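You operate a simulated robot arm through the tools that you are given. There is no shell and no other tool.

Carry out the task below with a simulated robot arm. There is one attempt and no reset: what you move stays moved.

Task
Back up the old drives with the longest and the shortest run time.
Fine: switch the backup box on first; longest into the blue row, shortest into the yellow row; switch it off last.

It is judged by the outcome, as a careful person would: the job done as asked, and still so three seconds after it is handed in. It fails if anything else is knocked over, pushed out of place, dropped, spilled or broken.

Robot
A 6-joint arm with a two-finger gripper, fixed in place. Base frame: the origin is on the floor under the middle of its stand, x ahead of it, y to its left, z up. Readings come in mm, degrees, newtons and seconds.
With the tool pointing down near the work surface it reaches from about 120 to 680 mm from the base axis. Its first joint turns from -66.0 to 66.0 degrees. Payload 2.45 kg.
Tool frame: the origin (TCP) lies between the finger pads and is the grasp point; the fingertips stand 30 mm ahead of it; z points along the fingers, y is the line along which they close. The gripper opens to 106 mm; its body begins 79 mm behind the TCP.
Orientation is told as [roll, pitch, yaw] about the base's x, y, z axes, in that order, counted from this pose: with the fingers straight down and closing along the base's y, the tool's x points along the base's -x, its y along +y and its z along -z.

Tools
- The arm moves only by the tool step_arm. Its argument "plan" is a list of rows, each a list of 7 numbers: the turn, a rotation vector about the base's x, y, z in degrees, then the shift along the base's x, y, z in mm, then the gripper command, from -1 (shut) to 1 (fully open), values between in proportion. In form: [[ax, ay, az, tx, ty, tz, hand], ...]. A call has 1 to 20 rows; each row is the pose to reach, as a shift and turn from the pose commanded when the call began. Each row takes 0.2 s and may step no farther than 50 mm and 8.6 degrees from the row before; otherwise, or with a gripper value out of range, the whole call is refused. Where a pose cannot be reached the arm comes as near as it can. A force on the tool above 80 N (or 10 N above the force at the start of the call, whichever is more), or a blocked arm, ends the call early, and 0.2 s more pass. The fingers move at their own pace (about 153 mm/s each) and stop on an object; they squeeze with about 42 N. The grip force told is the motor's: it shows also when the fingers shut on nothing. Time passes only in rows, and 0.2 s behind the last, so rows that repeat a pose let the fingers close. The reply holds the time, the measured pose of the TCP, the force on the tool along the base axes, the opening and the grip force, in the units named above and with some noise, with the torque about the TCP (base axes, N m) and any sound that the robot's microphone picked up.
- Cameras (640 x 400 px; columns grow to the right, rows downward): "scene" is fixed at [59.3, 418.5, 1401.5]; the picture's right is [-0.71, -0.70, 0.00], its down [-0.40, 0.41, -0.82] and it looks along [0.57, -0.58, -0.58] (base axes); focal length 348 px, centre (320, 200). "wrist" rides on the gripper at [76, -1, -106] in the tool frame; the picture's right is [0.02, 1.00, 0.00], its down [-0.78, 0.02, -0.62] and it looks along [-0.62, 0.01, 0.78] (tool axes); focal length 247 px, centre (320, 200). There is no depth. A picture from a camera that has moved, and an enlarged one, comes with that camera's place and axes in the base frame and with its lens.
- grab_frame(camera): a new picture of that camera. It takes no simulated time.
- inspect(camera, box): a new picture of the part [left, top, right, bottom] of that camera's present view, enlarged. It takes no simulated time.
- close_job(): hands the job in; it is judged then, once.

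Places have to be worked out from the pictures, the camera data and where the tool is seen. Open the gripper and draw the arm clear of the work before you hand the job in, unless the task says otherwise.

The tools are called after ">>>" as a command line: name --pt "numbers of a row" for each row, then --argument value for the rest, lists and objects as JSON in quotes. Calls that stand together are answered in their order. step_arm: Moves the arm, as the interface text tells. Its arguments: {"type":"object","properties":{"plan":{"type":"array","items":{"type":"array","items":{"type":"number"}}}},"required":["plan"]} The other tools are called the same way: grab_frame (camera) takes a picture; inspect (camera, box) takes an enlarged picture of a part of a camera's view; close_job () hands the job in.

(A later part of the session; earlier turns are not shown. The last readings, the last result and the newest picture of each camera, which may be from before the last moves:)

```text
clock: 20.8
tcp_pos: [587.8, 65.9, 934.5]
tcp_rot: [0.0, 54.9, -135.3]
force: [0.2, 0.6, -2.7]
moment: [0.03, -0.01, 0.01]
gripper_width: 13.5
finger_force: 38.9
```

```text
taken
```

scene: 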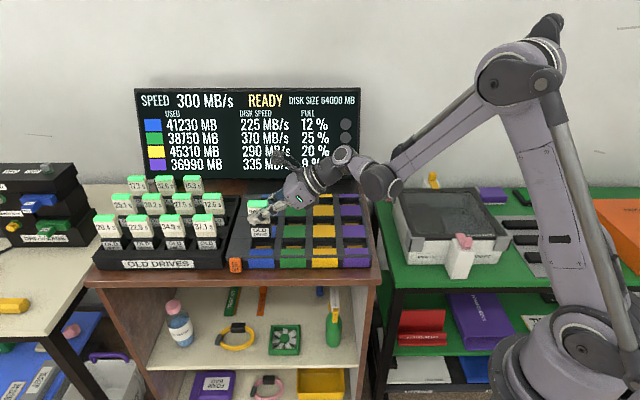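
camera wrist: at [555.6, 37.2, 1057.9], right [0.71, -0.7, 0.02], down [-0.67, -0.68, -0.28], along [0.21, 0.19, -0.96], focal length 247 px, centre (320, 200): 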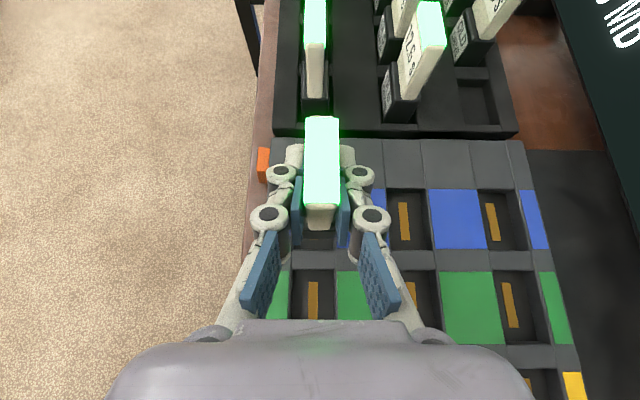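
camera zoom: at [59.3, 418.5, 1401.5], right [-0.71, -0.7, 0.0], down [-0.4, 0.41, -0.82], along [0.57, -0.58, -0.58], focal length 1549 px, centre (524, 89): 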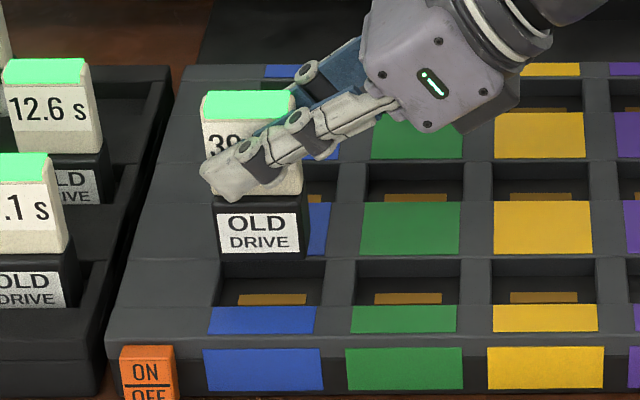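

Above the blue slot, the base centre (r≈-472) sits within 1.5 mm of the slot centre (r≈-473.5), and the depth matches (f≈365 against 366). I correct by 1.5 mm and lower until the base is just above the slot rim.

>>> step_arm --pt "0 0 0 1.2 1 -8 -1" --pt "0 0 0 1.2 1 -16 -1" --pt "0 0 0 1.2 1 -22 -1" --pt "0 0 0 1.2 1 -22 -1"

>>> inspect --camera "scene" --box '[220, 200, 300, 270]'

>>> inspect --camera "wrist" --box '[240, 110, 400, 290]'

```text
clock: 21.8
tcp_pos: [588.9, 66.9, 914.0]
tcp_rot: [0.2, 54.9, -135.4]
force: [-0.7, -0.5, -2.2]
moment: [-0.02, 0.01, 0.0]
gripper_width: 13.3
finger_force: 39.5
```

```text
5.71 times, centred on (260, 235) of scene
camera zoom: at [59.4, 418.5, 1401.5], right [-0.71, -0.7, 0.0], down [-0.4, 0.41, -0.82], along [0.57, -0.58, -0.58], focal length 1992 px, centre (663, 0)
```

zoom: 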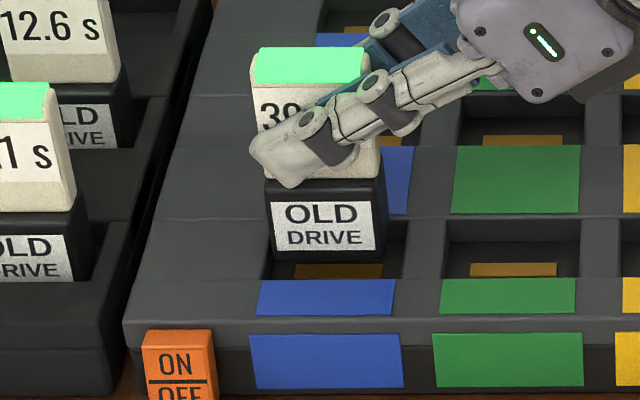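

```text
2.22 times, centred on (320, 200) of wrist
camera zoom: at [556.8, 37.7, 1036.0], right [0.71, -0.7, 0.02], down [-0.67, -0.68, -0.28], along [0.21, 0.19, -0.96], focal length 549 px, centre (320, 200)
```

zoom: 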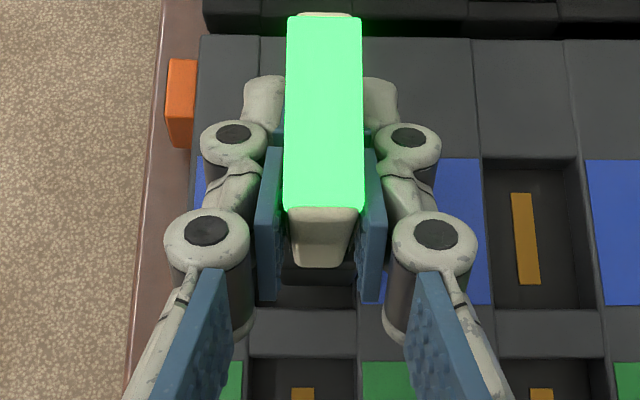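

The base is centred over the slot with clearance on all sides. I lower 14 mm into it.

>>> step_arm --pt "0 0 0 -0.5 -0.5 -4 -1" --pt "0 0 0 -0.5 -0.5 -8 -1" --pt "0 0 0 -0.5 -0.5 -11 -1" --pt "0 0 0 -0.5 -0.5 -14 -1" --pt "0 0 0 -0.5 -0.5 -14 -1"

>>> inspect --camera "scene" --box '[220, 200, 300, 270]'

```text
clock: 23.0
tcp_pos: [588.9, 66.9, 900.7]
tcp_rot: [0.1, 55.1, -135.5]
force: [-2.4, -1.4, 19.6]
moment: [-0.41, 0.31, 0.05]
gripper_width: 13.6
finger_force: 39.9
```

```text
5.71 times, centred on (260, 235) of scene
camera zoom: at [58.9, 418.4, 1401.5], right [-0.71, -0.7, 0.0], down [-0.4, 0.41, -0.82], along [0.57, -0.58, -0.58], focal length 1992 px, centre (663, 0)
```

zoom: 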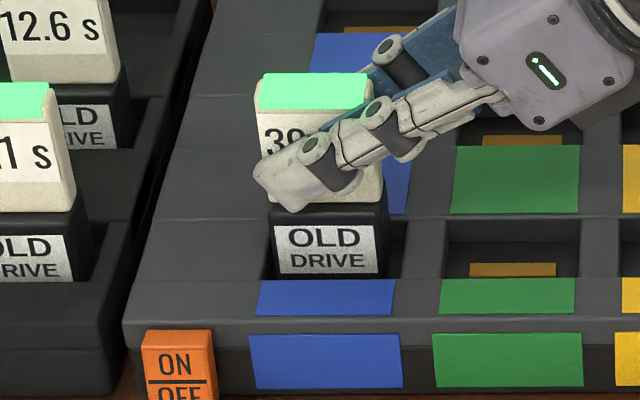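

There's a 20 N contact at the same TCP height as in the holder, so the drive appears seated. I check the screen and both views before releasing.

>>> grab_frame --camera "scene"

>>> inspect --camera "scene" --box '[130, 80, 370, 200]'

>>> inspect --camera "wrist" --box '[240, 110, 400, 290]'

```text
taken
```

scene: 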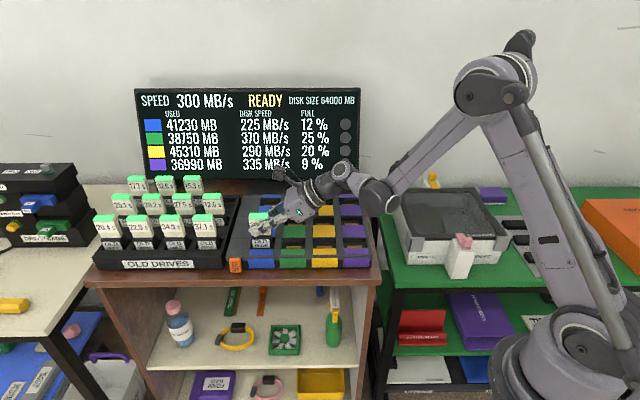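

```text
2.67 times, centred on (250, 140) of scene
camera zoom: at [58.9, 418.4, 1401.5], right [-0.71, -0.7, 0.0], down [-0.4, 0.41, -0.82], along [0.57, -0.58, -0.58], focal length 929 px, centre (507, 360)
```

zoom: 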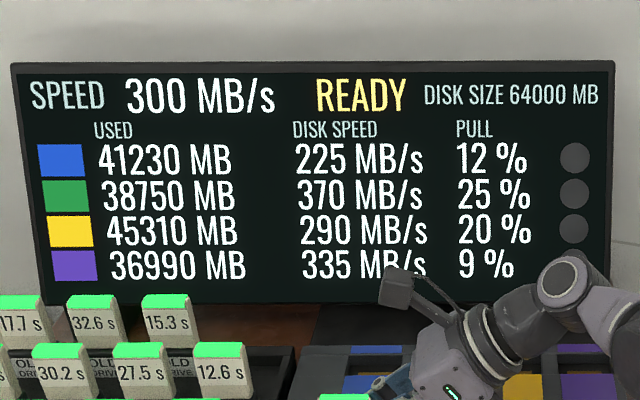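

```text
2.22 times, centred on (320, 200) of wrist
camera zoom: at [556.3, 37.1, 1023.0], right [0.71, -0.71, 0.02], down [-0.67, -0.68, -0.29], along [0.21, 0.19, -0.96], focal length 549 px, centre (320, 200)
```

zoom: 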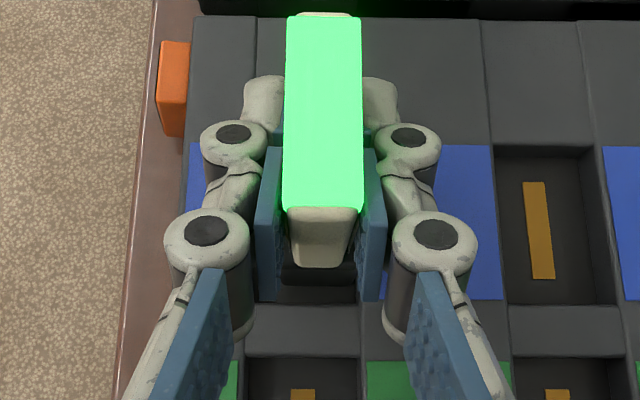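

The screen still says READY, so I release the drive and see whether the light or status changes. I take off the downward load first, then open the fingers moderately.

>>> step_arm --pt "0 0 0 0 0 1.5 -1" --pt "0 0 0 0 0 1.5 -0.6" --pt "0 0 0 0 0 1.5 -0.2" --pt "0 0 0 0 0 1.5 -0.1" --pt "0 0 0 0 0 1.5 -0.1"

>>> inspect --camera "scene" --box '[130, 80, 370, 200]'

>>> inspect --camera "scene" --box '[220, 200, 300, 270]'

>>> inspect --camera "wrist" --box '[240, 110, 400, 290]'

```text
clock: 24.2
tcp_pos: [589.2, 67.3, 899.6]
tcp_rot: [0.1, 54.9, -135.5]
force: [0.7, -0.1, -0.6]
moment: [-0.04, 0.02, 0.01]
gripper_width: 47.6
finger_force: 0.1
```

```text
2.67 times, centred on (250, 140) of scene
camera zoom: at [59.3, 418.5, 1401.5], right [-0.71, -0.7, 0.0], down [-0.4, 0.41, -0.82], along [0.57, -0.58, -0.58], focal length 929 px, centre (507, 360)
```

zoom: 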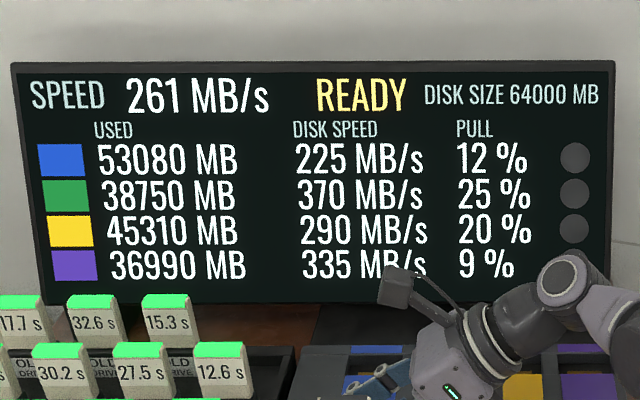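

```text
5.71 times, centred on (260, 235) of scene
camera zoom: at [59.3, 418.5, 1401.5], right [-0.71, -0.7, 0.0], down [-0.4, 0.41, -0.82], along [0.57, -0.58, -0.58], focal length 1992 px, centre (663, 0)
```

zoom: 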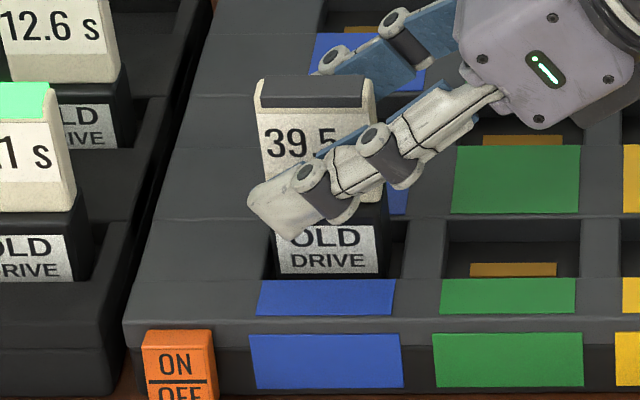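

```text
2.22 times, centred on (320, 200) of wrist
camera zoom: at [556.7, 37.6, 1023.6], right [0.71, -0.7, 0.02], down [-0.67, -0.68, -0.28], along [0.21, 0.19, -0.96], focal length 549 px, centre (320, 200)
```

zoom: 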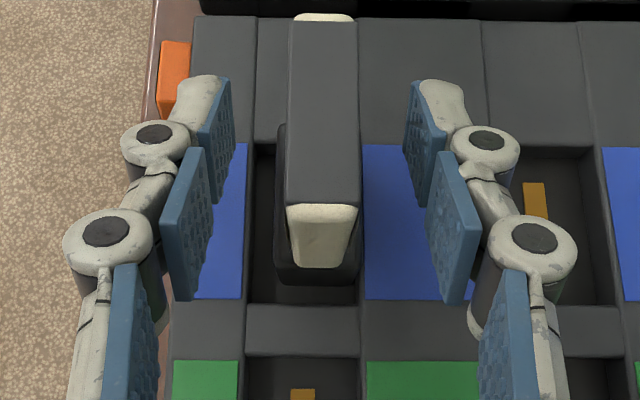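

The drive is seated: blue USED jumped from 41230 to 53080 MB (11850 MB = 39.5 s × 300 MB/s), and the drive's light went out. I back out along the tool axis and go to the stand-off beside drive 12.6.

>>> step_arm --pt "0 0 0 -14.6 -14.35 14.35 -0.1" --pt "0 0 0 -29.2 -28.7 28.7 -0.1" --pt "0 0 0 -43.8 -43.05 43.05 -0.1" --pt "0 0 0 -58.4 -57.4 57.4 -0.1" --pt "0 0 0 -31.2 -85 72 0" --pt "0 0 0 -4.1 -112.7 80 0.15" --pt "0 0 0 25.5 -83.6 80 0.15" --pt "0 0 0 55.1 -54.5 75 0.15" --pt "0 0 0 84.7 -25.4 58 0.15" --pt "0 0 0 84.7 -25.4 58 0.15"

>>> grab_frame --camera "wrist"

>>> grab_frame --camera "scene"

>>> inspect --camera "scene" --box '[130, 80, 370, 280]'

```text
clock: 26.4
tcp_pos: [674.4, 41.4, 959.6]
tcp_rot: [0.0, 54.9, -135.4]
force: [-1.1, -1.0, -0.1]
moment: [0.01, 0.0, 0.02]
gripper_width: 60.8
finger_force: 0.2
```

```text
taken
camera wrist: at [641.2, 13.0, 1081.9], right [0.71, -0.7, 0.02], down [-0.67, -0.68, -0.28], along [0.21, 0.19, -0.96], focal length 247 px, centre (320, 200)
```

wrist: 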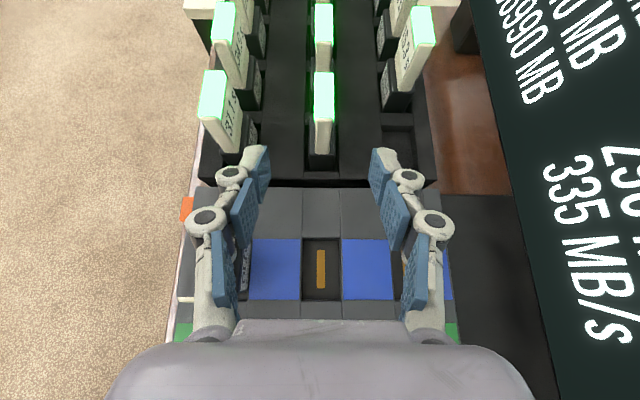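

```text
taken
```

scene: 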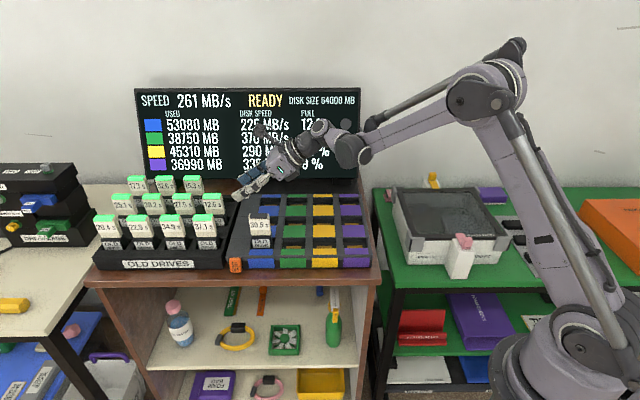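

```text
2.00 times, centred on (250, 180) of scene
camera zoom: at [59.3, 418.5, 1401.5], right [-0.71, -0.7, 0.0], down [-0.4, 0.41, -0.82], along [0.57, -0.58, -0.58], focal length 697 px, centre (460, 240)
```

zoom: 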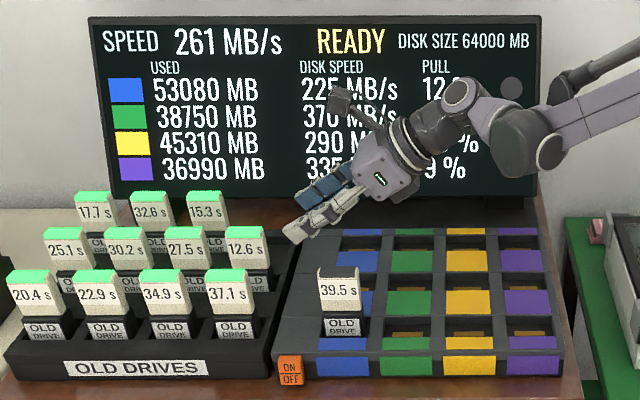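

Drive 39.5 stands seated in the near blue slot. Drive 12.6 shows at x≈323, so I shift about 3 mm deeper while advancing 60 mm along the tool axis.

>>> step_arm --pt "0 0 0 12.4 10.8 -12 0.15" --pt "0 0 0 24.8 21.6 -24 0.15" --pt "0 0 0 37.1 32.4 -36 0.15" --pt "0 0 0 37.1 32.4 -36 0.15"

>>> grab_frame --camera "wrist"

>>> inspect --camera "scene" --box '[160, 140, 320, 240]'

```text
clock: 27.4
tcp_pos: [711.4, 73.7, 923.9]
tcp_rot: [0.2, 54.9, -135.4]
force: [-0.1, -0.4, -0.7]
moment: [-0.01, 0.0, -0.03]
gripper_width: 60.8
finger_force: 0.1
```

```text
taken
camera wrist: at [678.7, 45.1, 1045.8], right [0.71, -0.7, 0.02], down [-0.67, -0.68, -0.28], along [0.21, 0.19, -0.96], focal length 247 px, centre (320, 200)
```

wrist: 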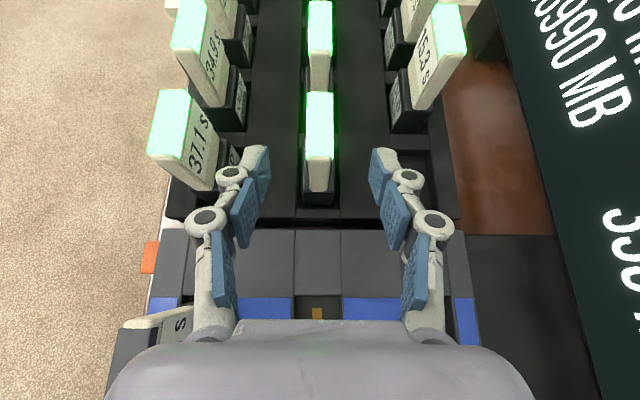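

```text
4.00 times, centred on (240, 190) of scene
camera zoom: at [59.3, 418.5, 1401.5], right [-0.71, -0.7, 0.0], down [-0.4, 0.41, -0.82], along [0.57, -0.58, -0.58], focal length 1394 px, centre (640, 240)
```

zoom: 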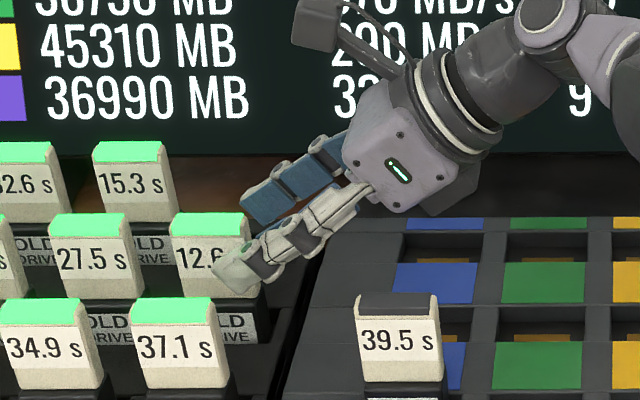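

The drive is centred between the fingers. I advance the last 40 mm along the tool axis.

>>> step_arm --pt "0 0 0 7.8 7.7 -7.7 0.15" --pt "0 0 0 15.6 15.3 -15.3 0.15" --pt "0 0 0 23.4 23 -23 0.15" --pt "0 0 0 23.4 23 -23 0.15"

>>> grab_frame --camera "wrist"

>>> inspect --camera "scene" --box '[160, 140, 320, 240]'

```text
clock: 28.4
tcp_pos: [734.2, 97.7, 901.1]
tcp_rot: [0.0, 54.8, -135.4]
force: [-0.3, -0.2, 0.3]
moment: [0.0, -0.03, 0.01]
gripper_width: 60.8
finger_force: 0.0
```

```text
taken
camera wrist: at [701.9, 67.7, 1022.5], right [0.71, -0.7, 0.02], down [-0.67, -0.68, -0.28], along [0.21, 0.19, -0.96], focal length 247 px, centre (320, 200)
```

wrist: 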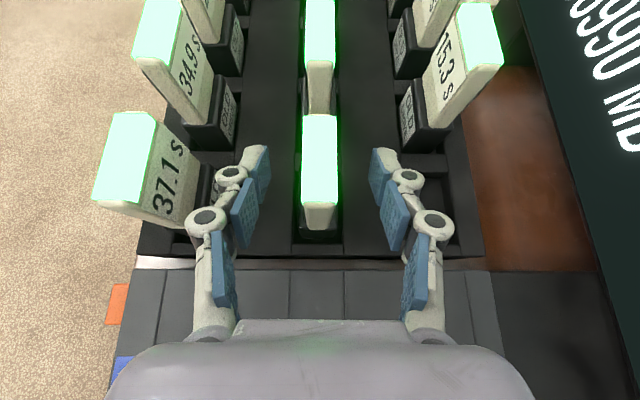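

```text
4.00 times, centred on (240, 190) of scene
camera zoom: at [59.3, 418.5, 1401.5], right [-0.71, -0.7, 0.0], down [-0.4, 0.41, -0.82], along [0.57, -0.58, -0.58], focal length 1394 px, centre (640, 240)
```

zoom: 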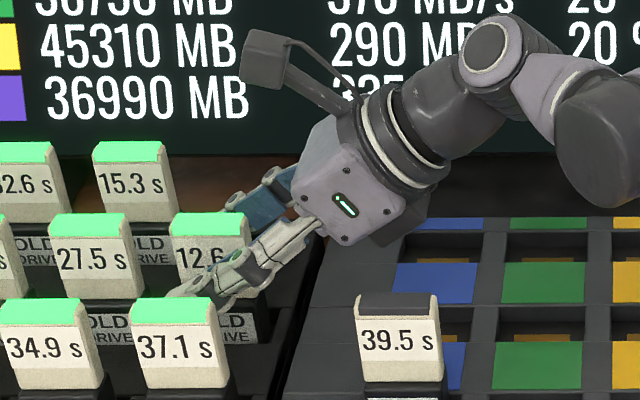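

The pose matches the earlier successful grasp, so I close the fingers and lift 65 mm.

>>> step_arm --pt "0 0 0 0 0 0 -0.3" --pt "0 0 0 0 0 0 -0.6" --pt "0 0 0 0 0 0 -1" --pt "0 0 0 0 0 0 -1" --pt "0 0 0 0 0 0 -1"

>>> step_arm --pt "0 0 0 0 0 5 -1" --pt "0 0 0 0 0 12 -1" --pt "0 0 0 0 0 22 -1" --pt "0 0 0 0 0 35 -1" --pt "0 0 0 0 0 50 -1" --pt "0 0 0 0 0 66 -1" --pt "0 0 0 0 0 66 -1"

>>> grab_frame --camera "wrist"

>>> inspect --camera "scene" --box '[180, 145, 276, 225]'

```text
clock: 29.6
tcp_pos: [734.1, 96.0, 899.0]
tcp_rot: [0.1, 54.8, -135.4]
force: [-1.5, 0.8, 0.6]
moment: [0.02, 0.07, 0.05]
gripper_width: 13.4
finger_force: 40.1
```

```text
clock: 31.2
tcp_pos: [733.2, 97.2, 965.9]
tcp_rot: [0.2, 54.9, -135.5]
force: [-0.1, -1.1, -2.6]
moment: [-0.04, 0.0, 0.0]
gripper_width: 13.4
finger_force: 39.7
```

```text
taken
camera wrist: at [701.1, 67.8, 1088.5], right [0.71, -0.7, 0.02], down [-0.67, -0.68, -0.28], along [0.21, 0.19, -0.96], focal length 247 px, centre (320, 200)
```

wrist: 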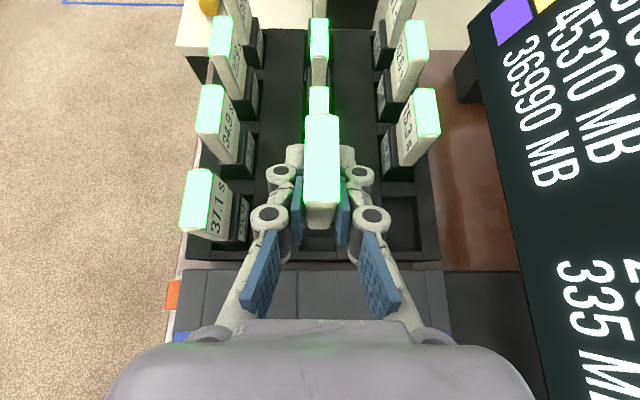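

```text
5.00 times, centred on (228, 185) of scene
camera zoom: at [59.4, 418.5, 1401.5], right [-0.71, -0.7, 0.0], down [-0.4, 0.41, -0.82], along [0.57, -0.58, -0.58], focal length 1743 px, centre (780, 275)
```

zoom: 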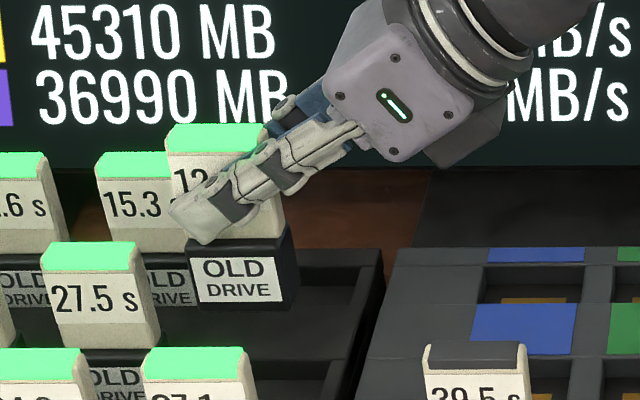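

Drive 12.6 is up and upright. I carry it along the middle row line, clear of the seated 39.5 drive, then forward to above the near yellow slot (r≈-325, f≈363).

>>> step_arm --pt "0 0 0 -32.6 -32.1 0 -1" --pt "0 0 0 -65.2 -64.1 0 -1" --pt "0 0 0 -97.8 -96.2 0 -1" --pt "0 0 0 -130.5 -128.3 0 -1" --pt "0 0 0 -163.1 -160.3 0 -1" --pt "0 0 0 -195.7 -192.4 0 -1" --pt "0 0 0 -224.2 -163.4 0 -1" --pt "0 0 0 -252.6 -134.5 0 -1" --pt "0 0 0 -252.6 -134.5 -30 -1" --pt "0 0 0 -252.6 -134.5 -30 -1"

>>> grab_frame --camera "wrist"

>>> inspect --camera "scene" --box '[240, 190, 352, 270]'

>>> grab_frame --camera "scene"

```text
clock: 33.4
tcp_pos: [480.2, -38.0, 936.4]
tcp_rot: [0.1, 55.0, -135.5]
force: [-0.1, -0.4, -2.0]
moment: [0.01, 0.02, -0.01]
gripper_width: 13.1
finger_force: 39.4
```

```text
taken
camera wrist: at [448.4, -66.9, 1058.9], right [0.71, -0.7, 0.02], down [-0.67, -0.68, -0.28], along [0.21, 0.19, -0.96], focal length 247 px, centre (320, 200)
```

wrist: 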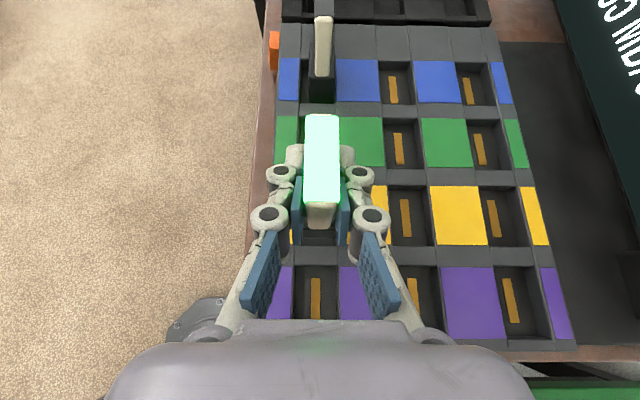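

```text
5.00 times, centred on (296, 230) of scene
camera zoom: at [59.3, 418.5, 1401.5], right [-0.71, -0.7, 0.0], down [-0.4, 0.41, -0.82], along [0.57, -0.58, -0.58], focal length 1743 px, centre (440, 50)
```

zoom: 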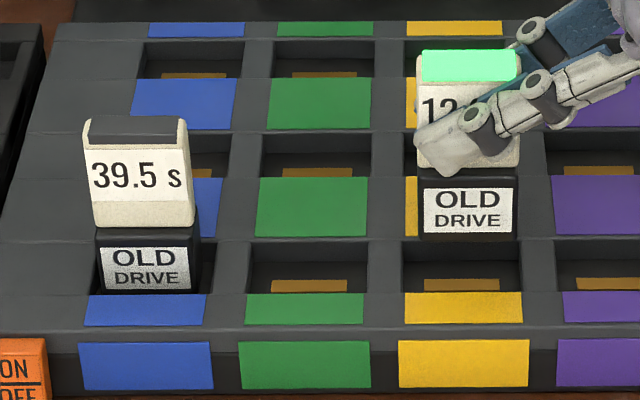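

```text
taken
```

scene: 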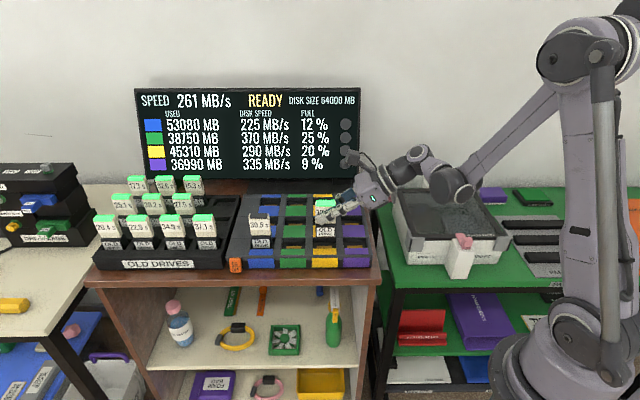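

The base needs to go about 3 mm toward the blue side to centre over the yellow slot. I apply that and lower to just above the rim, then look.

>>> step_arm --pt "0 0 0 2 2.1 -8 -1" --pt "0 0 0 2 2.1 -16 -1" --pt "0 0 0 2 2.1 -23 -1" --pt "0 0 0 2 2.1 -23 -1"

>>> inspect --camera "scene" --box '[280, 200, 360, 270]'

>>> inspect --camera "wrist" --box '[240, 110, 400, 290]'

```text
clock: 34.4
tcp_pos: [482.7, -35.0, 914.2]
tcp_rot: [0.1, 54.8, -135.4]
force: [0.1, 0.9, -1.7]
moment: [0.0, 0.04, 0.02]
gripper_width: 13.3
finger_force: 39.9
```

```text
5.71 times, centred on (320, 235) of scene
camera zoom: at [59.4, 418.5, 1401.5], right [-0.71, -0.7, 0.0], down [-0.4, 0.41, -0.82], along [0.57, -0.58, -0.58], focal length 1992 px, centre (320, 0)
```

zoom: 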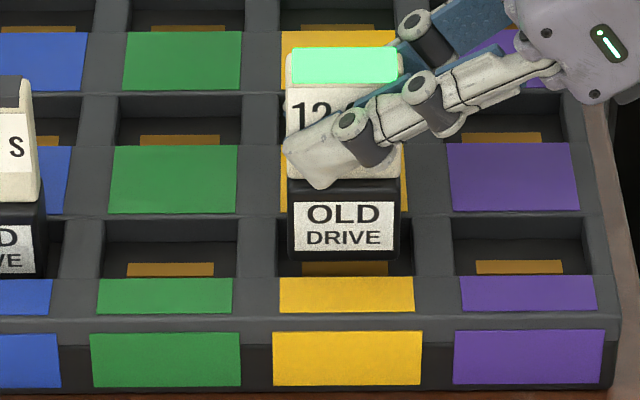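

```text
2.22 times, centred on (320, 200) of wrist
camera zoom: at [451.0, -65.1, 1035.7], right [0.71, -0.7, 0.02], down [-0.67, -0.68, -0.28], along [0.21, 0.19, -0.96], focal length 549 px, centre (320, 200)
```

zoom: 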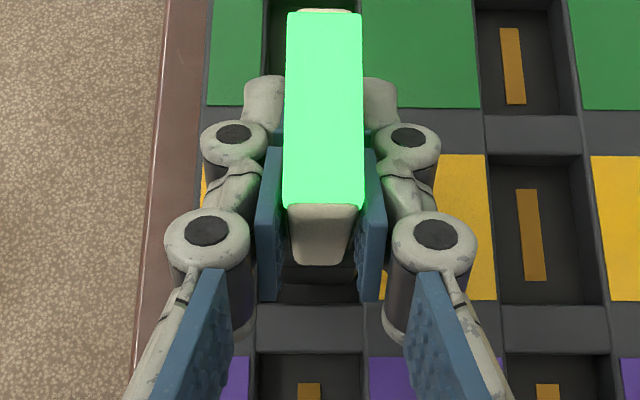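

The alignment is good; the wrist view suggests about 3 mm too far back, so I shift 2.5 mm forward and lower into the slot.

>>> step_arm --pt "0 0 0 -1.8 1.8 -3 -1" --pt "0 0 0 -1.8 1.8 -7 -1" --pt "0 0 0 -1.8 1.8 -11 -1" --pt "0 0 0 -1.8 1.8 -14 -1" --pt "0 0 0 -1.8 1.8 -14 -1"

>>> inspect --camera "scene" --box '[280, 200, 360, 270]'

>>> inspect --camera "wrist" --box '[240, 110, 400, 290]'

```text
clock: 35.6
tcp_pos: [481.1, -33.0, 900.5]
tcp_rot: [0.2, 55.1, -135.5]
force: [-2.5, -1.7, 12.4]
moment: [-0.28, 0.25, 0.01]
gripper_width: 13.3
finger_force: 40.1
```

```text
5.71 times, centred on (320, 235) of scene
camera zoom: at [59.1, 418.5, 1401.5], right [-0.71, -0.7, 0.0], down [-0.4, 0.41, -0.82], along [0.57, -0.58, -0.58], focal length 1992 px, centre (320, 0)
```

zoom: 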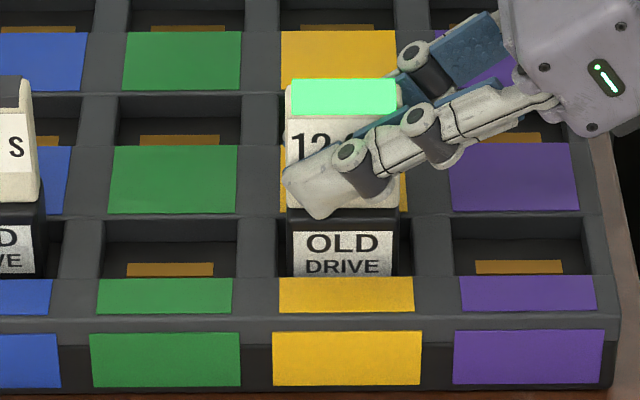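

```text
2.22 times, centred on (320, 200) of wrist
camera zoom: at [448.8, -63.1, 1022.5], right [0.71, -0.7, 0.02], down [-0.67, -0.68, -0.29], along [0.21, 0.19, -0.96], focal length 549 px, centre (320, 200)
```

zoom: 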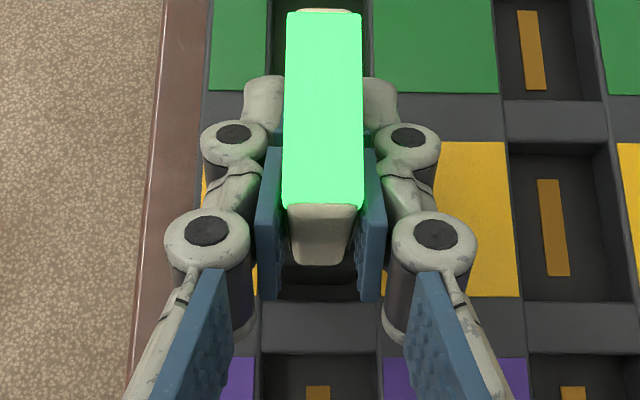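

Contact of 12 N at the same seated height (TCP z≈900), and the base is inside the yellow slot. I ease the load and open the fingers.

>>> step_arm --pt "0 0 0 0 0 1 -1" --pt "0 0 0 0 0 1 -0.6" --pt "0 0 0 0 0 1 -0.2" --pt "0 0 0 0 0 1 -0.1" --pt "0 0 0 0 0 1 -0.1"

>>> inspect --camera "scene" --box '[130, 80, 370, 280]'

>>> inspect --camera "wrist" --box '[240, 110, 400, 290]'

```text
clock: 36.8
tcp_pos: [481.5, -33.8, 899.0]
tcp_rot: [0.1, 54.9, -135.4]
force: [-0.6, 0.1, 0.8]
moment: [0.02, 0.01, 0.02]
gripper_width: 47.8
finger_force: 0.0
```

```text
2.00 times, centred on (250, 180) of scene
camera zoom: at [59.3, 418.5, 1401.5], right [-0.71, -0.7, 0.0], down [-0.4, 0.41, -0.82], along [0.57, -0.58, -0.58], focal length 697 px, centre (460, 240)
```

zoom: 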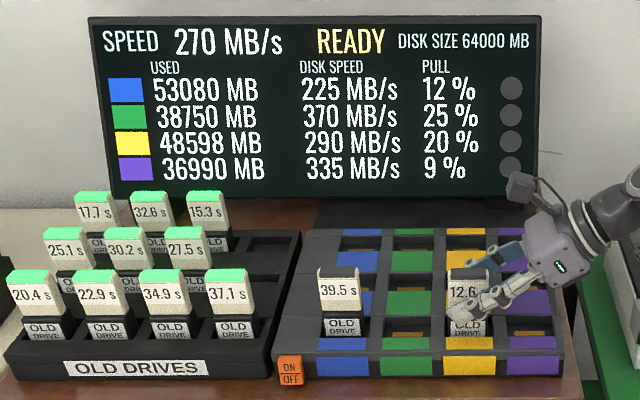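

```text
2.22 times, centred on (320, 200) of wrist
camera zoom: at [449.1, -63.0, 1022.8], right [0.71, -0.7, 0.02], down [-0.67, -0.68, -0.28], along [0.21, 0.19, -0.96], focal length 549 px, centre (320, 200)
```

zoom: 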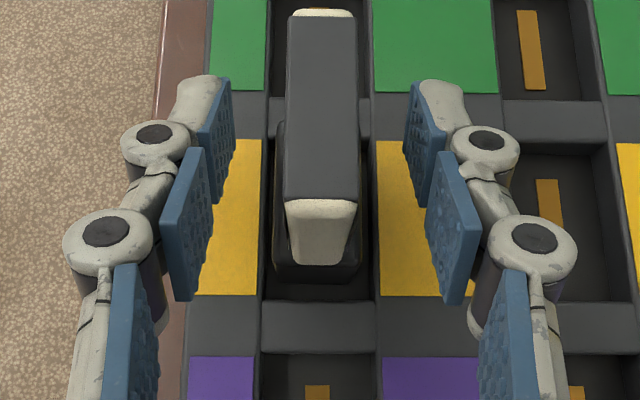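

Drive 12.6 is seated in the yellow row: USED went from 45310 to 48598 MB (12.6 s × 261 MB/s), and its light went out. I retreat along the tool axis and rise clear.

>>> step_arm --pt "0 0 0 -14.6 -14.35 14.35 -0.1" --pt "0 0 0 -29.2 -28.7 28.7 -0.1" --pt "0 0 0 -43.8 -43.05 43.05 -0.1" --pt "0 0 0 -58.4 -57.4 57.4 -0.1" --pt "0 0 0 -58.4 -57.4 100 -0.3" --pt "0 0 0 -58.4 -57.4 145 -0.6" --pt "0 0 0 -58.4 -57.4 170 -1" --pt "0 0 0 -58.4 -57.4 170 -1"

>>> inspect --camera "scene" --box '[130, 80, 370, 280]'

>>> inspect --camera "scene" --box '[222, 190, 352, 275]'

>>> inspect --camera "scene" --box '[220, 250, 252, 275]'

```text
clock: 38.6
tcp_pos: [423.4, -91.1, 1069.7]
tcp_rot: [0.0, 54.9, -135.3]
force: [-0.5, -0.8, 0.2]
moment: [-0.01, -0.01, -0.02]
gripper_width: 0.2
finger_force: 29.2
```

```text
2.00 times, centred on (250, 180) of scene
camera zoom: at [59.3, 418.5, 1401.5], right [-0.71, -0.7, 0.0], down [-0.4, 0.41, -0.82], along [0.57, -0.58, -0.58], focal length 697 px, centre (460, 240)
```

zoom: 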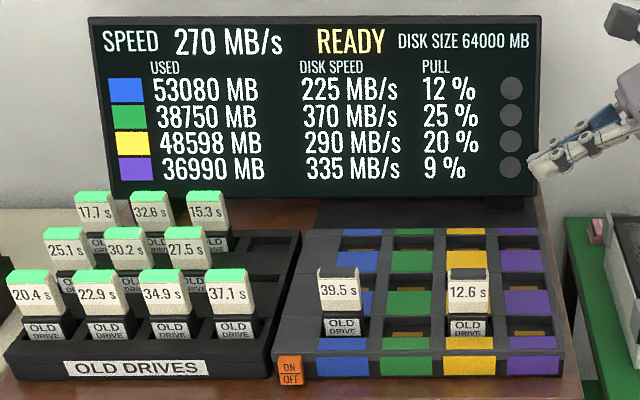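

```text
4.71 times, centred on (287, 232) of scene
camera zoom: at [59.3, 418.5, 1401.5], right [-0.71, -0.7, 0.0], down [-0.4, 0.41, -0.82], along [0.57, -0.58, -0.58], focal length 1640 px, centre (475, 47)
```

zoom: 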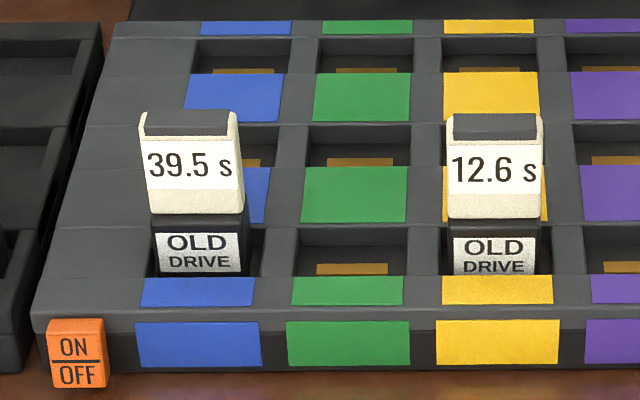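

```text
16.00 times, centred on (236, 262) of scene
camera zoom: at [59.3, 418.5, 1401.5], right [-0.71, -0.7, 0.0], down [-0.4, 0.41, -0.82], along [0.57, -0.58, -0.58], focal length 5576 px, centre (1664, -800)
```

zoom: 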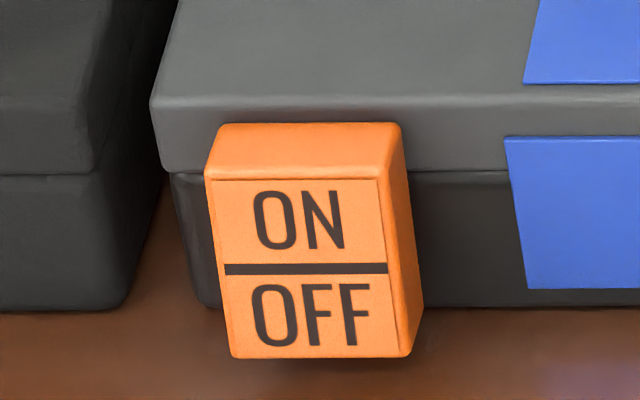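

Both drives are seated, and the orange button is a single push cube that toggled on a front press. I turn the tool back to vertical while high and clear; the extra time also lets any backup run.

>>> step_arm --pt "-5.508 5.602 0 0 0 0 -1" --pt "-11.016 11.204 0 0 0 0 -1" --pt "-16.524 16.806 0 0 0 0 -1" --pt "-22.03 22.41 0 0 0 0 -1" --pt "-27.54 28.01 0 0 0 0 -1" --pt "-33.05 33.61 0 0 0 0 -1" --pt "-38.56 39.21 0 0 0 0 -1" --pt "-38.56 39.21 0 0 0 0 -1"

>>> step_arm --pt "0 0 8.2 0 0 0 -1" --pt "0 0 16.4 0 0 0 -1" --pt "0 0 24.6 0 0 0 -1" --pt "0 0 32.8 0 0 0 -1" --pt "0 0 41 0 0 0 -1" --pt "0 0 49.2 0 0 0 -1" --pt "0 0 57.4 0 0 0 -1" --pt "0 0 65.6 0 0 0 -1" --pt "0 0 73.8 0 0 0 -1" --pt "0 0 82 0 0 0 -1" --pt "0 0 90 0 0 0 -1" --pt "0 0 90 0 0 0 -1"

```text
clock: 40.4
tcp_pos: [422.8, -91.3, 1070.1]
tcp_rot: [0.0, -0.2, -135.4]
force: [0.5, 0.0, -0.8]
moment: [0.01, 0.03, -0.03]
gripper_width: 0.1
finger_force: 28.4
```

```text
clock: 43.0
tcp_pos: [424.1, -91.1, 1069.7]
tcp_rot: [0.1, -0.2, -45.3]
force: [0.5, -1.0, 0.1]
moment: [0.0, 0.01, 0.03]
gripper_width: 0.0
finger_force: 28.6
```

The tool is vertical again with the earlier yaw. I move to in front of the button, above table level, well clear of the drives.

>>> step_arm --pt "0 0 0 16 34 -10 -1" --pt "0 0 0 33 69 -20 -1" --pt "0 0 0 49 104 -30 -1" --pt "0 0 0 66 139 -40 -1" --pt "0 0 0 82 174 -50 -1" --pt "0 0 0 99 209 -60 -1" --pt "0 0 0 115 244 -70 -1" --pt "0 0 0 132 278 -80 -1" --pt "0 0 0 132 278 -120 -1" --pt "0 0 0 132 278 -160 -1" --pt "0 0 0 132 278 -160 -1"

>>> grab_frame --camera "scene"

>>> grab_frame --camera "wrist"

```text
clock: 45.4
tcp_pos: [554.5, 185.4, 910.5]
tcp_rot: [0.1, -0.1, -45.3]
force: [0.0, -0.1, -0.3]
moment: [0.01, 0.01, 0.05]
gripper_width: 0.2
finger_force: 28.5
```

```text
taken
```

scene: 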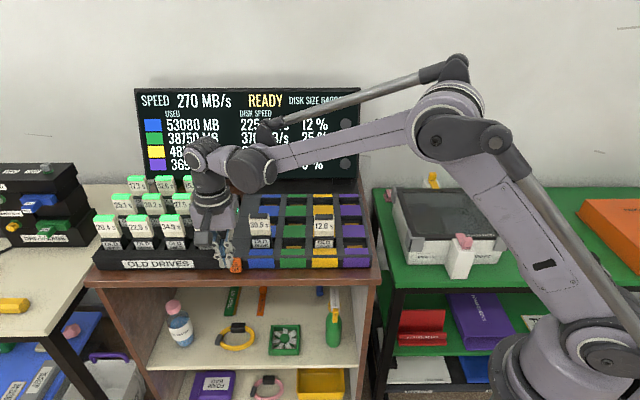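

```text
taken
camera wrist: at [499.8, 239.2, 1015.4], right [0.7, 0.72, 0.0], down [0.56, -0.55, 0.62], along [0.45, -0.43, -0.78], focal length 247 px, centre (320, 200)
```

wrist: 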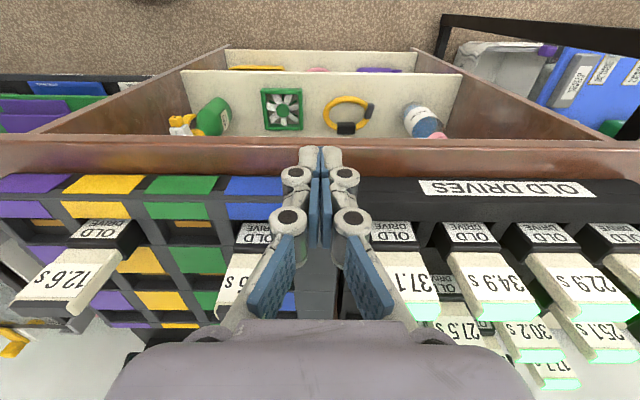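

Everything is in place and the status is still READY. I lower to the earlier pressing height, still short of the button, and hold there so the drives have had at least their full run time before I switch off.

>>> step_arm --pt "0 0 0 1 1 -20 -1" --pt "0 0 0 1 1 -40 -1" --pt "0 0 0 1 1 -57 -1" --pt "0 0 0 1 1 -57 -1" --pt "0 0 0 1 1 -57 -1" --pt "0 0 0 1 1 -57 -1" --pt "0 0 0 1 1 -57 -1" --pt "0 0 0 1 1 -57 -1" --pt "0 0 0 1 1 -57 -1" --pt "0 0 0 1 1 -57 -1" --pt "0 0 0 1 1 -57 -1" --pt "0 0 0 1 1 -57 -1" --pt "0 0 0 1 1 -57 -1" --pt "0 0 0 1 1 -57 -1" --pt "0 0 0 1 1 -57 -1" --pt "0 0 0 1 1 -57 -1" --pt "0 0 0 1 1 -57 -1" --pt "0 0 0 1 1 -57 -1" --pt "0 0 0 1 1 -57 -1" --pt "0 0 0 1 1 -57 -1"

>>> step_arm --pt "0 0 0 0 0 0 -1" --pt "0 0 0 0 0 0 -1" --pt "0 0 0 0 0 0 -1" --pt "0 0 0 0 0 0 -1" --pt "0 0 0 0 0 0 -1" --pt "0 0 0 0 0 0 -1" --pt "0 0 0 0 0 0 -1" --pt "0 0 0 0 0 0 -1" --pt "0 0 0 0 0 0 -1" --pt "0 0 0 0 0 0 -1" --pt "0 0 0 0 0 0 -1" --pt "0 0 0 0 0 0 -1" --pt "0 0 0 0 0 0 -1" --pt "0 0 0 0 0 0 -1" --pt "0 0 0 0 0 0 -1" --pt "0 0 0 0 0 0 -1" --pt "0 0 0 0 0 0 -1" --pt "0 0 0 0 0 0 -1" --pt "0 0 0 0 0 0 -1" --pt "0 0 0 0 0 0 -1"

>>> step_arm --pt "0 0 0 0 0 0 -1" --pt "0 0 0 0 0 0 -1" --pt "0 0 0 0 0 0 -1" --pt "0 0 0 0 0 0 -1" --pt "0 0 0 0 0 0 -1" --pt "0 0 0 0 0 0 -1" --pt "0 0 0 0 0 0 -1" --pt "0 0 0 0 0 0 -1" --pt "0 0 0 0 0 0 -1" --pt "0 0 0 0 0 0 -1" --pt "0 0 0 0 0 0 -1" --pt "0 0 0 0 0 0 -1" --pt "0 0 0 0 0 0 -1" --pt "0 0 0 0 0 0 -1" --pt "0 0 0 0 0 0 -1" --pt "0 0 0 0 0 0 -1" --pt "0 0 0 0 0 0 -1" --pt "0 0 0 0 0 0 -1" --pt "0 0 0 0 0 0 -1" --pt "0 0 0 0 0 0 -1"

>>> step_arm --pt "0 0 0 0 0 0 -1" --pt "0 0 0 0 0 0 -1" --pt "0 0 0 0 0 0 -1" --pt "0 0 0 0 0 0 -1" --pt "0 0 0 0 0 0 -1" --pt "0 0 0 0 0 0 -1" --pt "0 0 0 0 0 0 -1" --pt "0 0 0 0 0 0 -1" --pt "0 0 0 0 0 0 -1" --pt "0 0 0 0 0 0 -1" --pt "0 0 0 0 0 0 -1" --pt "0 0 0 0 0 0 -1" --pt "0 0 0 0 0 0 -1" --pt "0 0 0 0 0 0 -1" --pt "0 0 0 0 0 0 -1" --pt "0 0 0 0 0 0 -1" --pt "0 0 0 0 0 0 -1" --pt "0 0 0 0 0 0 -1" --pt "0 0 0 0 0 0 -1" --pt "0 0 0 0 0 0 -1"

>>> step_arm --pt "0 0 0 0 0 0 -1" --pt "0 0 0 0 0 0 -1" --pt "0 0 0 0 0 0 -1" --pt "0 0 0 0 0 0 -1" --pt "0 0 0 0 0 0 -1" --pt "0 0 0 0 0 0 -1" --pt "0 0 0 0 0 0 -1" --pt "0 0 0 0 0 0 -1" --pt "0 0 0 0 0 0 -1" --pt "0 0 0 0 0 0 -1" --pt "0 0 0 0 0 0 -1" --pt "0 0 0 0 0 0 -1" --pt "0 0 0 0 0 0 -1" --pt "0 0 0 0 0 0 -1" --pt "0 0 0 0 0 0 -1" --pt "0 0 0 0 0 0 -1" --pt "0 0 0 0 0 0 -1" --pt "0 0 0 0 0 0 -1" --pt "0 0 0 0 0 0 -1" --pt "0 0 0 0 0 0 -1"

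>>> inspect --camera "scene" --box '[130, 80, 370, 280]'

```text
clock: 49.6
tcp_pos: [555.5, 187.9, 852.4]
tcp_rot: [0.0, -0.1, -45.4]
force: [-0.8, 0.1, 0.1]
moment: [-0.01, 0.04, -0.03]
gripper_width: 0.2
finger_force: 28.8
```

```text
clock: 53.8
tcp_pos: [556.3, 186.8, 852.6]
tcp_rot: [0.0, -0.1, -45.4]
force: [-0.1, 0.1, -0.6]
moment: [-0.01, 0.03, -0.01]
gripper_width: 0.1
finger_force: 28.3
```

```text
clock: 58.0
tcp_pos: [556.3, 187.6, 852.9]
tcp_rot: [0.2, -0.1, -45.4]
force: [-0.1, -0.5, 0.7]
moment: [-0.02, 0.04, -0.02]
gripper_width: 0.2
finger_force: 28.8
```

```text
clock: 62.2
tcp_pos: [556.4, 187.3, 852.9]
tcp_rot: [0.2, -0.1, -45.5]
force: [-0.4, 0.6, 0.0]
moment: [0.06, -0.02, -0.01]
gripper_width: 0.0
finger_force: 28.4
```

```text
clock: 66.4
tcp_pos: [555.7, 187.1, 852.2]
tcp_rot: [0.1, 0.0, -45.4]
force: [0.4, 0.1, 0.5]
moment: [-0.02, -0.03, 0.02]
gripper_width: 0.3
finger_force: 28.7
```

```text
2.00 times, centred on (250, 180) of scene
camera zoom: at [59.3, 418.5, 1401.5], right [-0.71, -0.7, 0.0], down [-0.4, 0.41, -0.82], along [0.57, -0.58, -0.58], focal length 697 px, centre (460, 240)
```

zoom: 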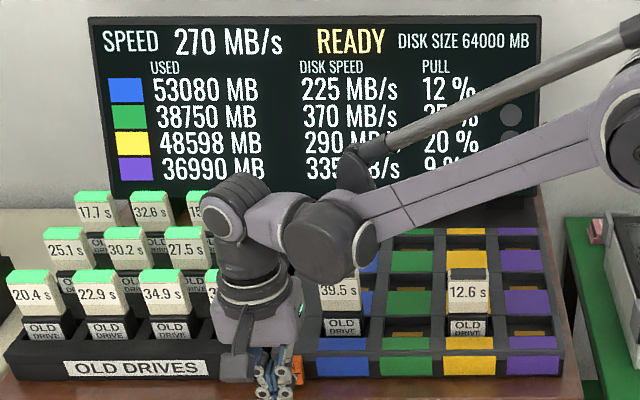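

Nothing changed during the wait, so the backups are complete and the box is idle at READY. I press the button once, as before, to switch it off.

>>> step_arm --pt "0 0 0 7 -7.1 0.5 -1" --pt "0 0 0 14 -14.3 0.5 -1" --pt "0 0 0 18.9 -19.3 0.5 -1" --pt "0 0 0 21.7 -22.1 0.5 -1" --pt "0 0 0 24 -24.4 0.5 -1" --pt "0 0 0 25.8 -26.2 0.5 -1"

>>> inspect --camera "scene" --box '[130, 80, 370, 280]'

```text
clock: 67.8
tcp_pos: [582.2, 161.2, 852.9]
tcp_rot: [0.0, 0.0, -45.3]
force: [-2.4, 2.7, 0.0]
moment: [0.06, 0.05, 0.04]
gripper_width: 0.0
finger_force: 28.9
```

```text
2.00 times, centred on (250, 180) of scene
camera zoom: at [59.3, 418.6, 1401.5], right [-0.71, -0.7, 0.0], down [-0.4, 0.41, -0.82], along [0.57, -0.58, -0.58], focal length 697 px, centre (460, 240)
```

zoom: 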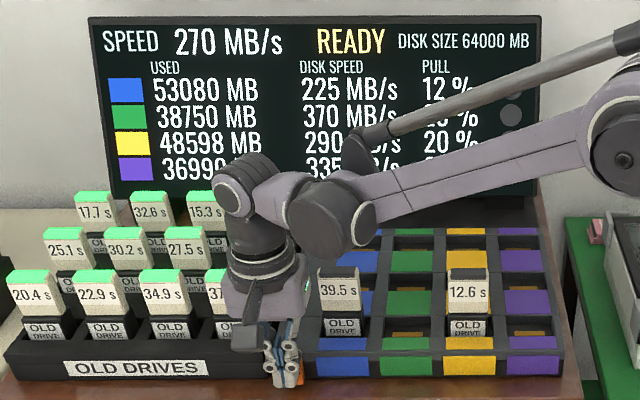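

Contact is only 3.6 N and the screen still reads READY, so the button isn't fully pressed. I push about 1.5 mm more.

>>> step_arm --pt "0 0 0 0.7 -0.7 0 -1" --pt "0 0 0 1.2 -1.2 0 -1"

>>> inspect --camera "scene" --box '[130, 80, 370, 280]'

```text
clock: 68.4
tcp_pos: [581.4, 161.4, 853.2]
tcp_rot: [0.0, 0.1, -45.3]
force: [-12.4, 6.7, 1.6]
moment: [0.15, 0.29, -0.02]
gripper_width: 6.1
finger_force: 28.5
```

```text
2.00 times, centred on (250, 180) of scene
camera zoom: at [59.0, 418.7, 1401.4], right [-0.71, -0.7, 0.0], down [-0.4, 0.41, -0.82], along [0.57, -0.58, -0.58], focal length 697 px, centre (460, 240)
```

zoom: 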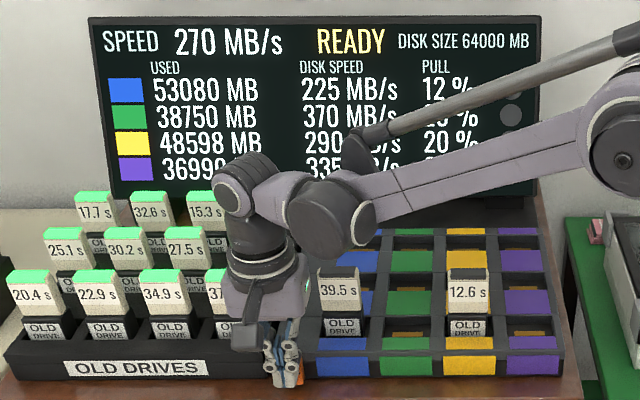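

The force rose to 13 N without a toggle, and the fingers are being wedged apart slightly. I look closely before doing anything more.

>>> inspect --camera "scene" --box '[205, 225, 269, 285]'

>>> inspect --camera "wrist" --box '[260, 120, 390, 220]'

```text
6.67 times, centred on (237, 255) of scene
camera zoom: at [59.0, 418.7, 1401.4], right [-0.71, -0.7, 0.0], down [-0.4, 0.41, -0.82], along [0.57, -0.58, -0.58], focal length 2323 px, centre (873, -167)
```

zoom: 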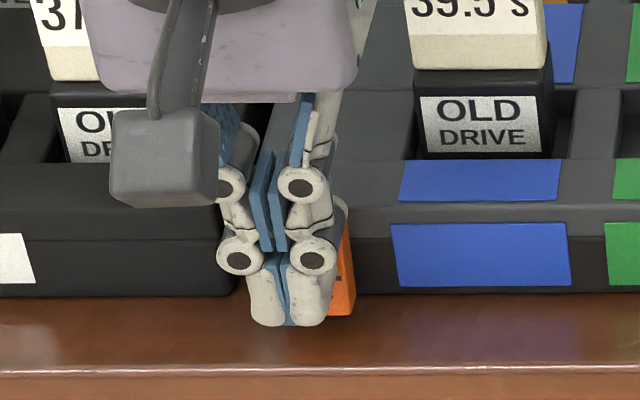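

```text
4.00 times, centred on (325, 170) of wrist
camera zoom: at [526.8, 214.5, 959.2], right [0.7, 0.72, 0.0], down [0.56, -0.55, 0.62], along [0.45, -0.43, -0.78], focal length 988 px, centre (300, 320)
```

zoom: 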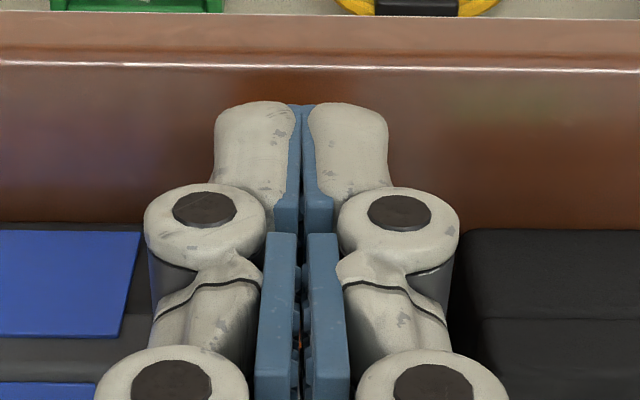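

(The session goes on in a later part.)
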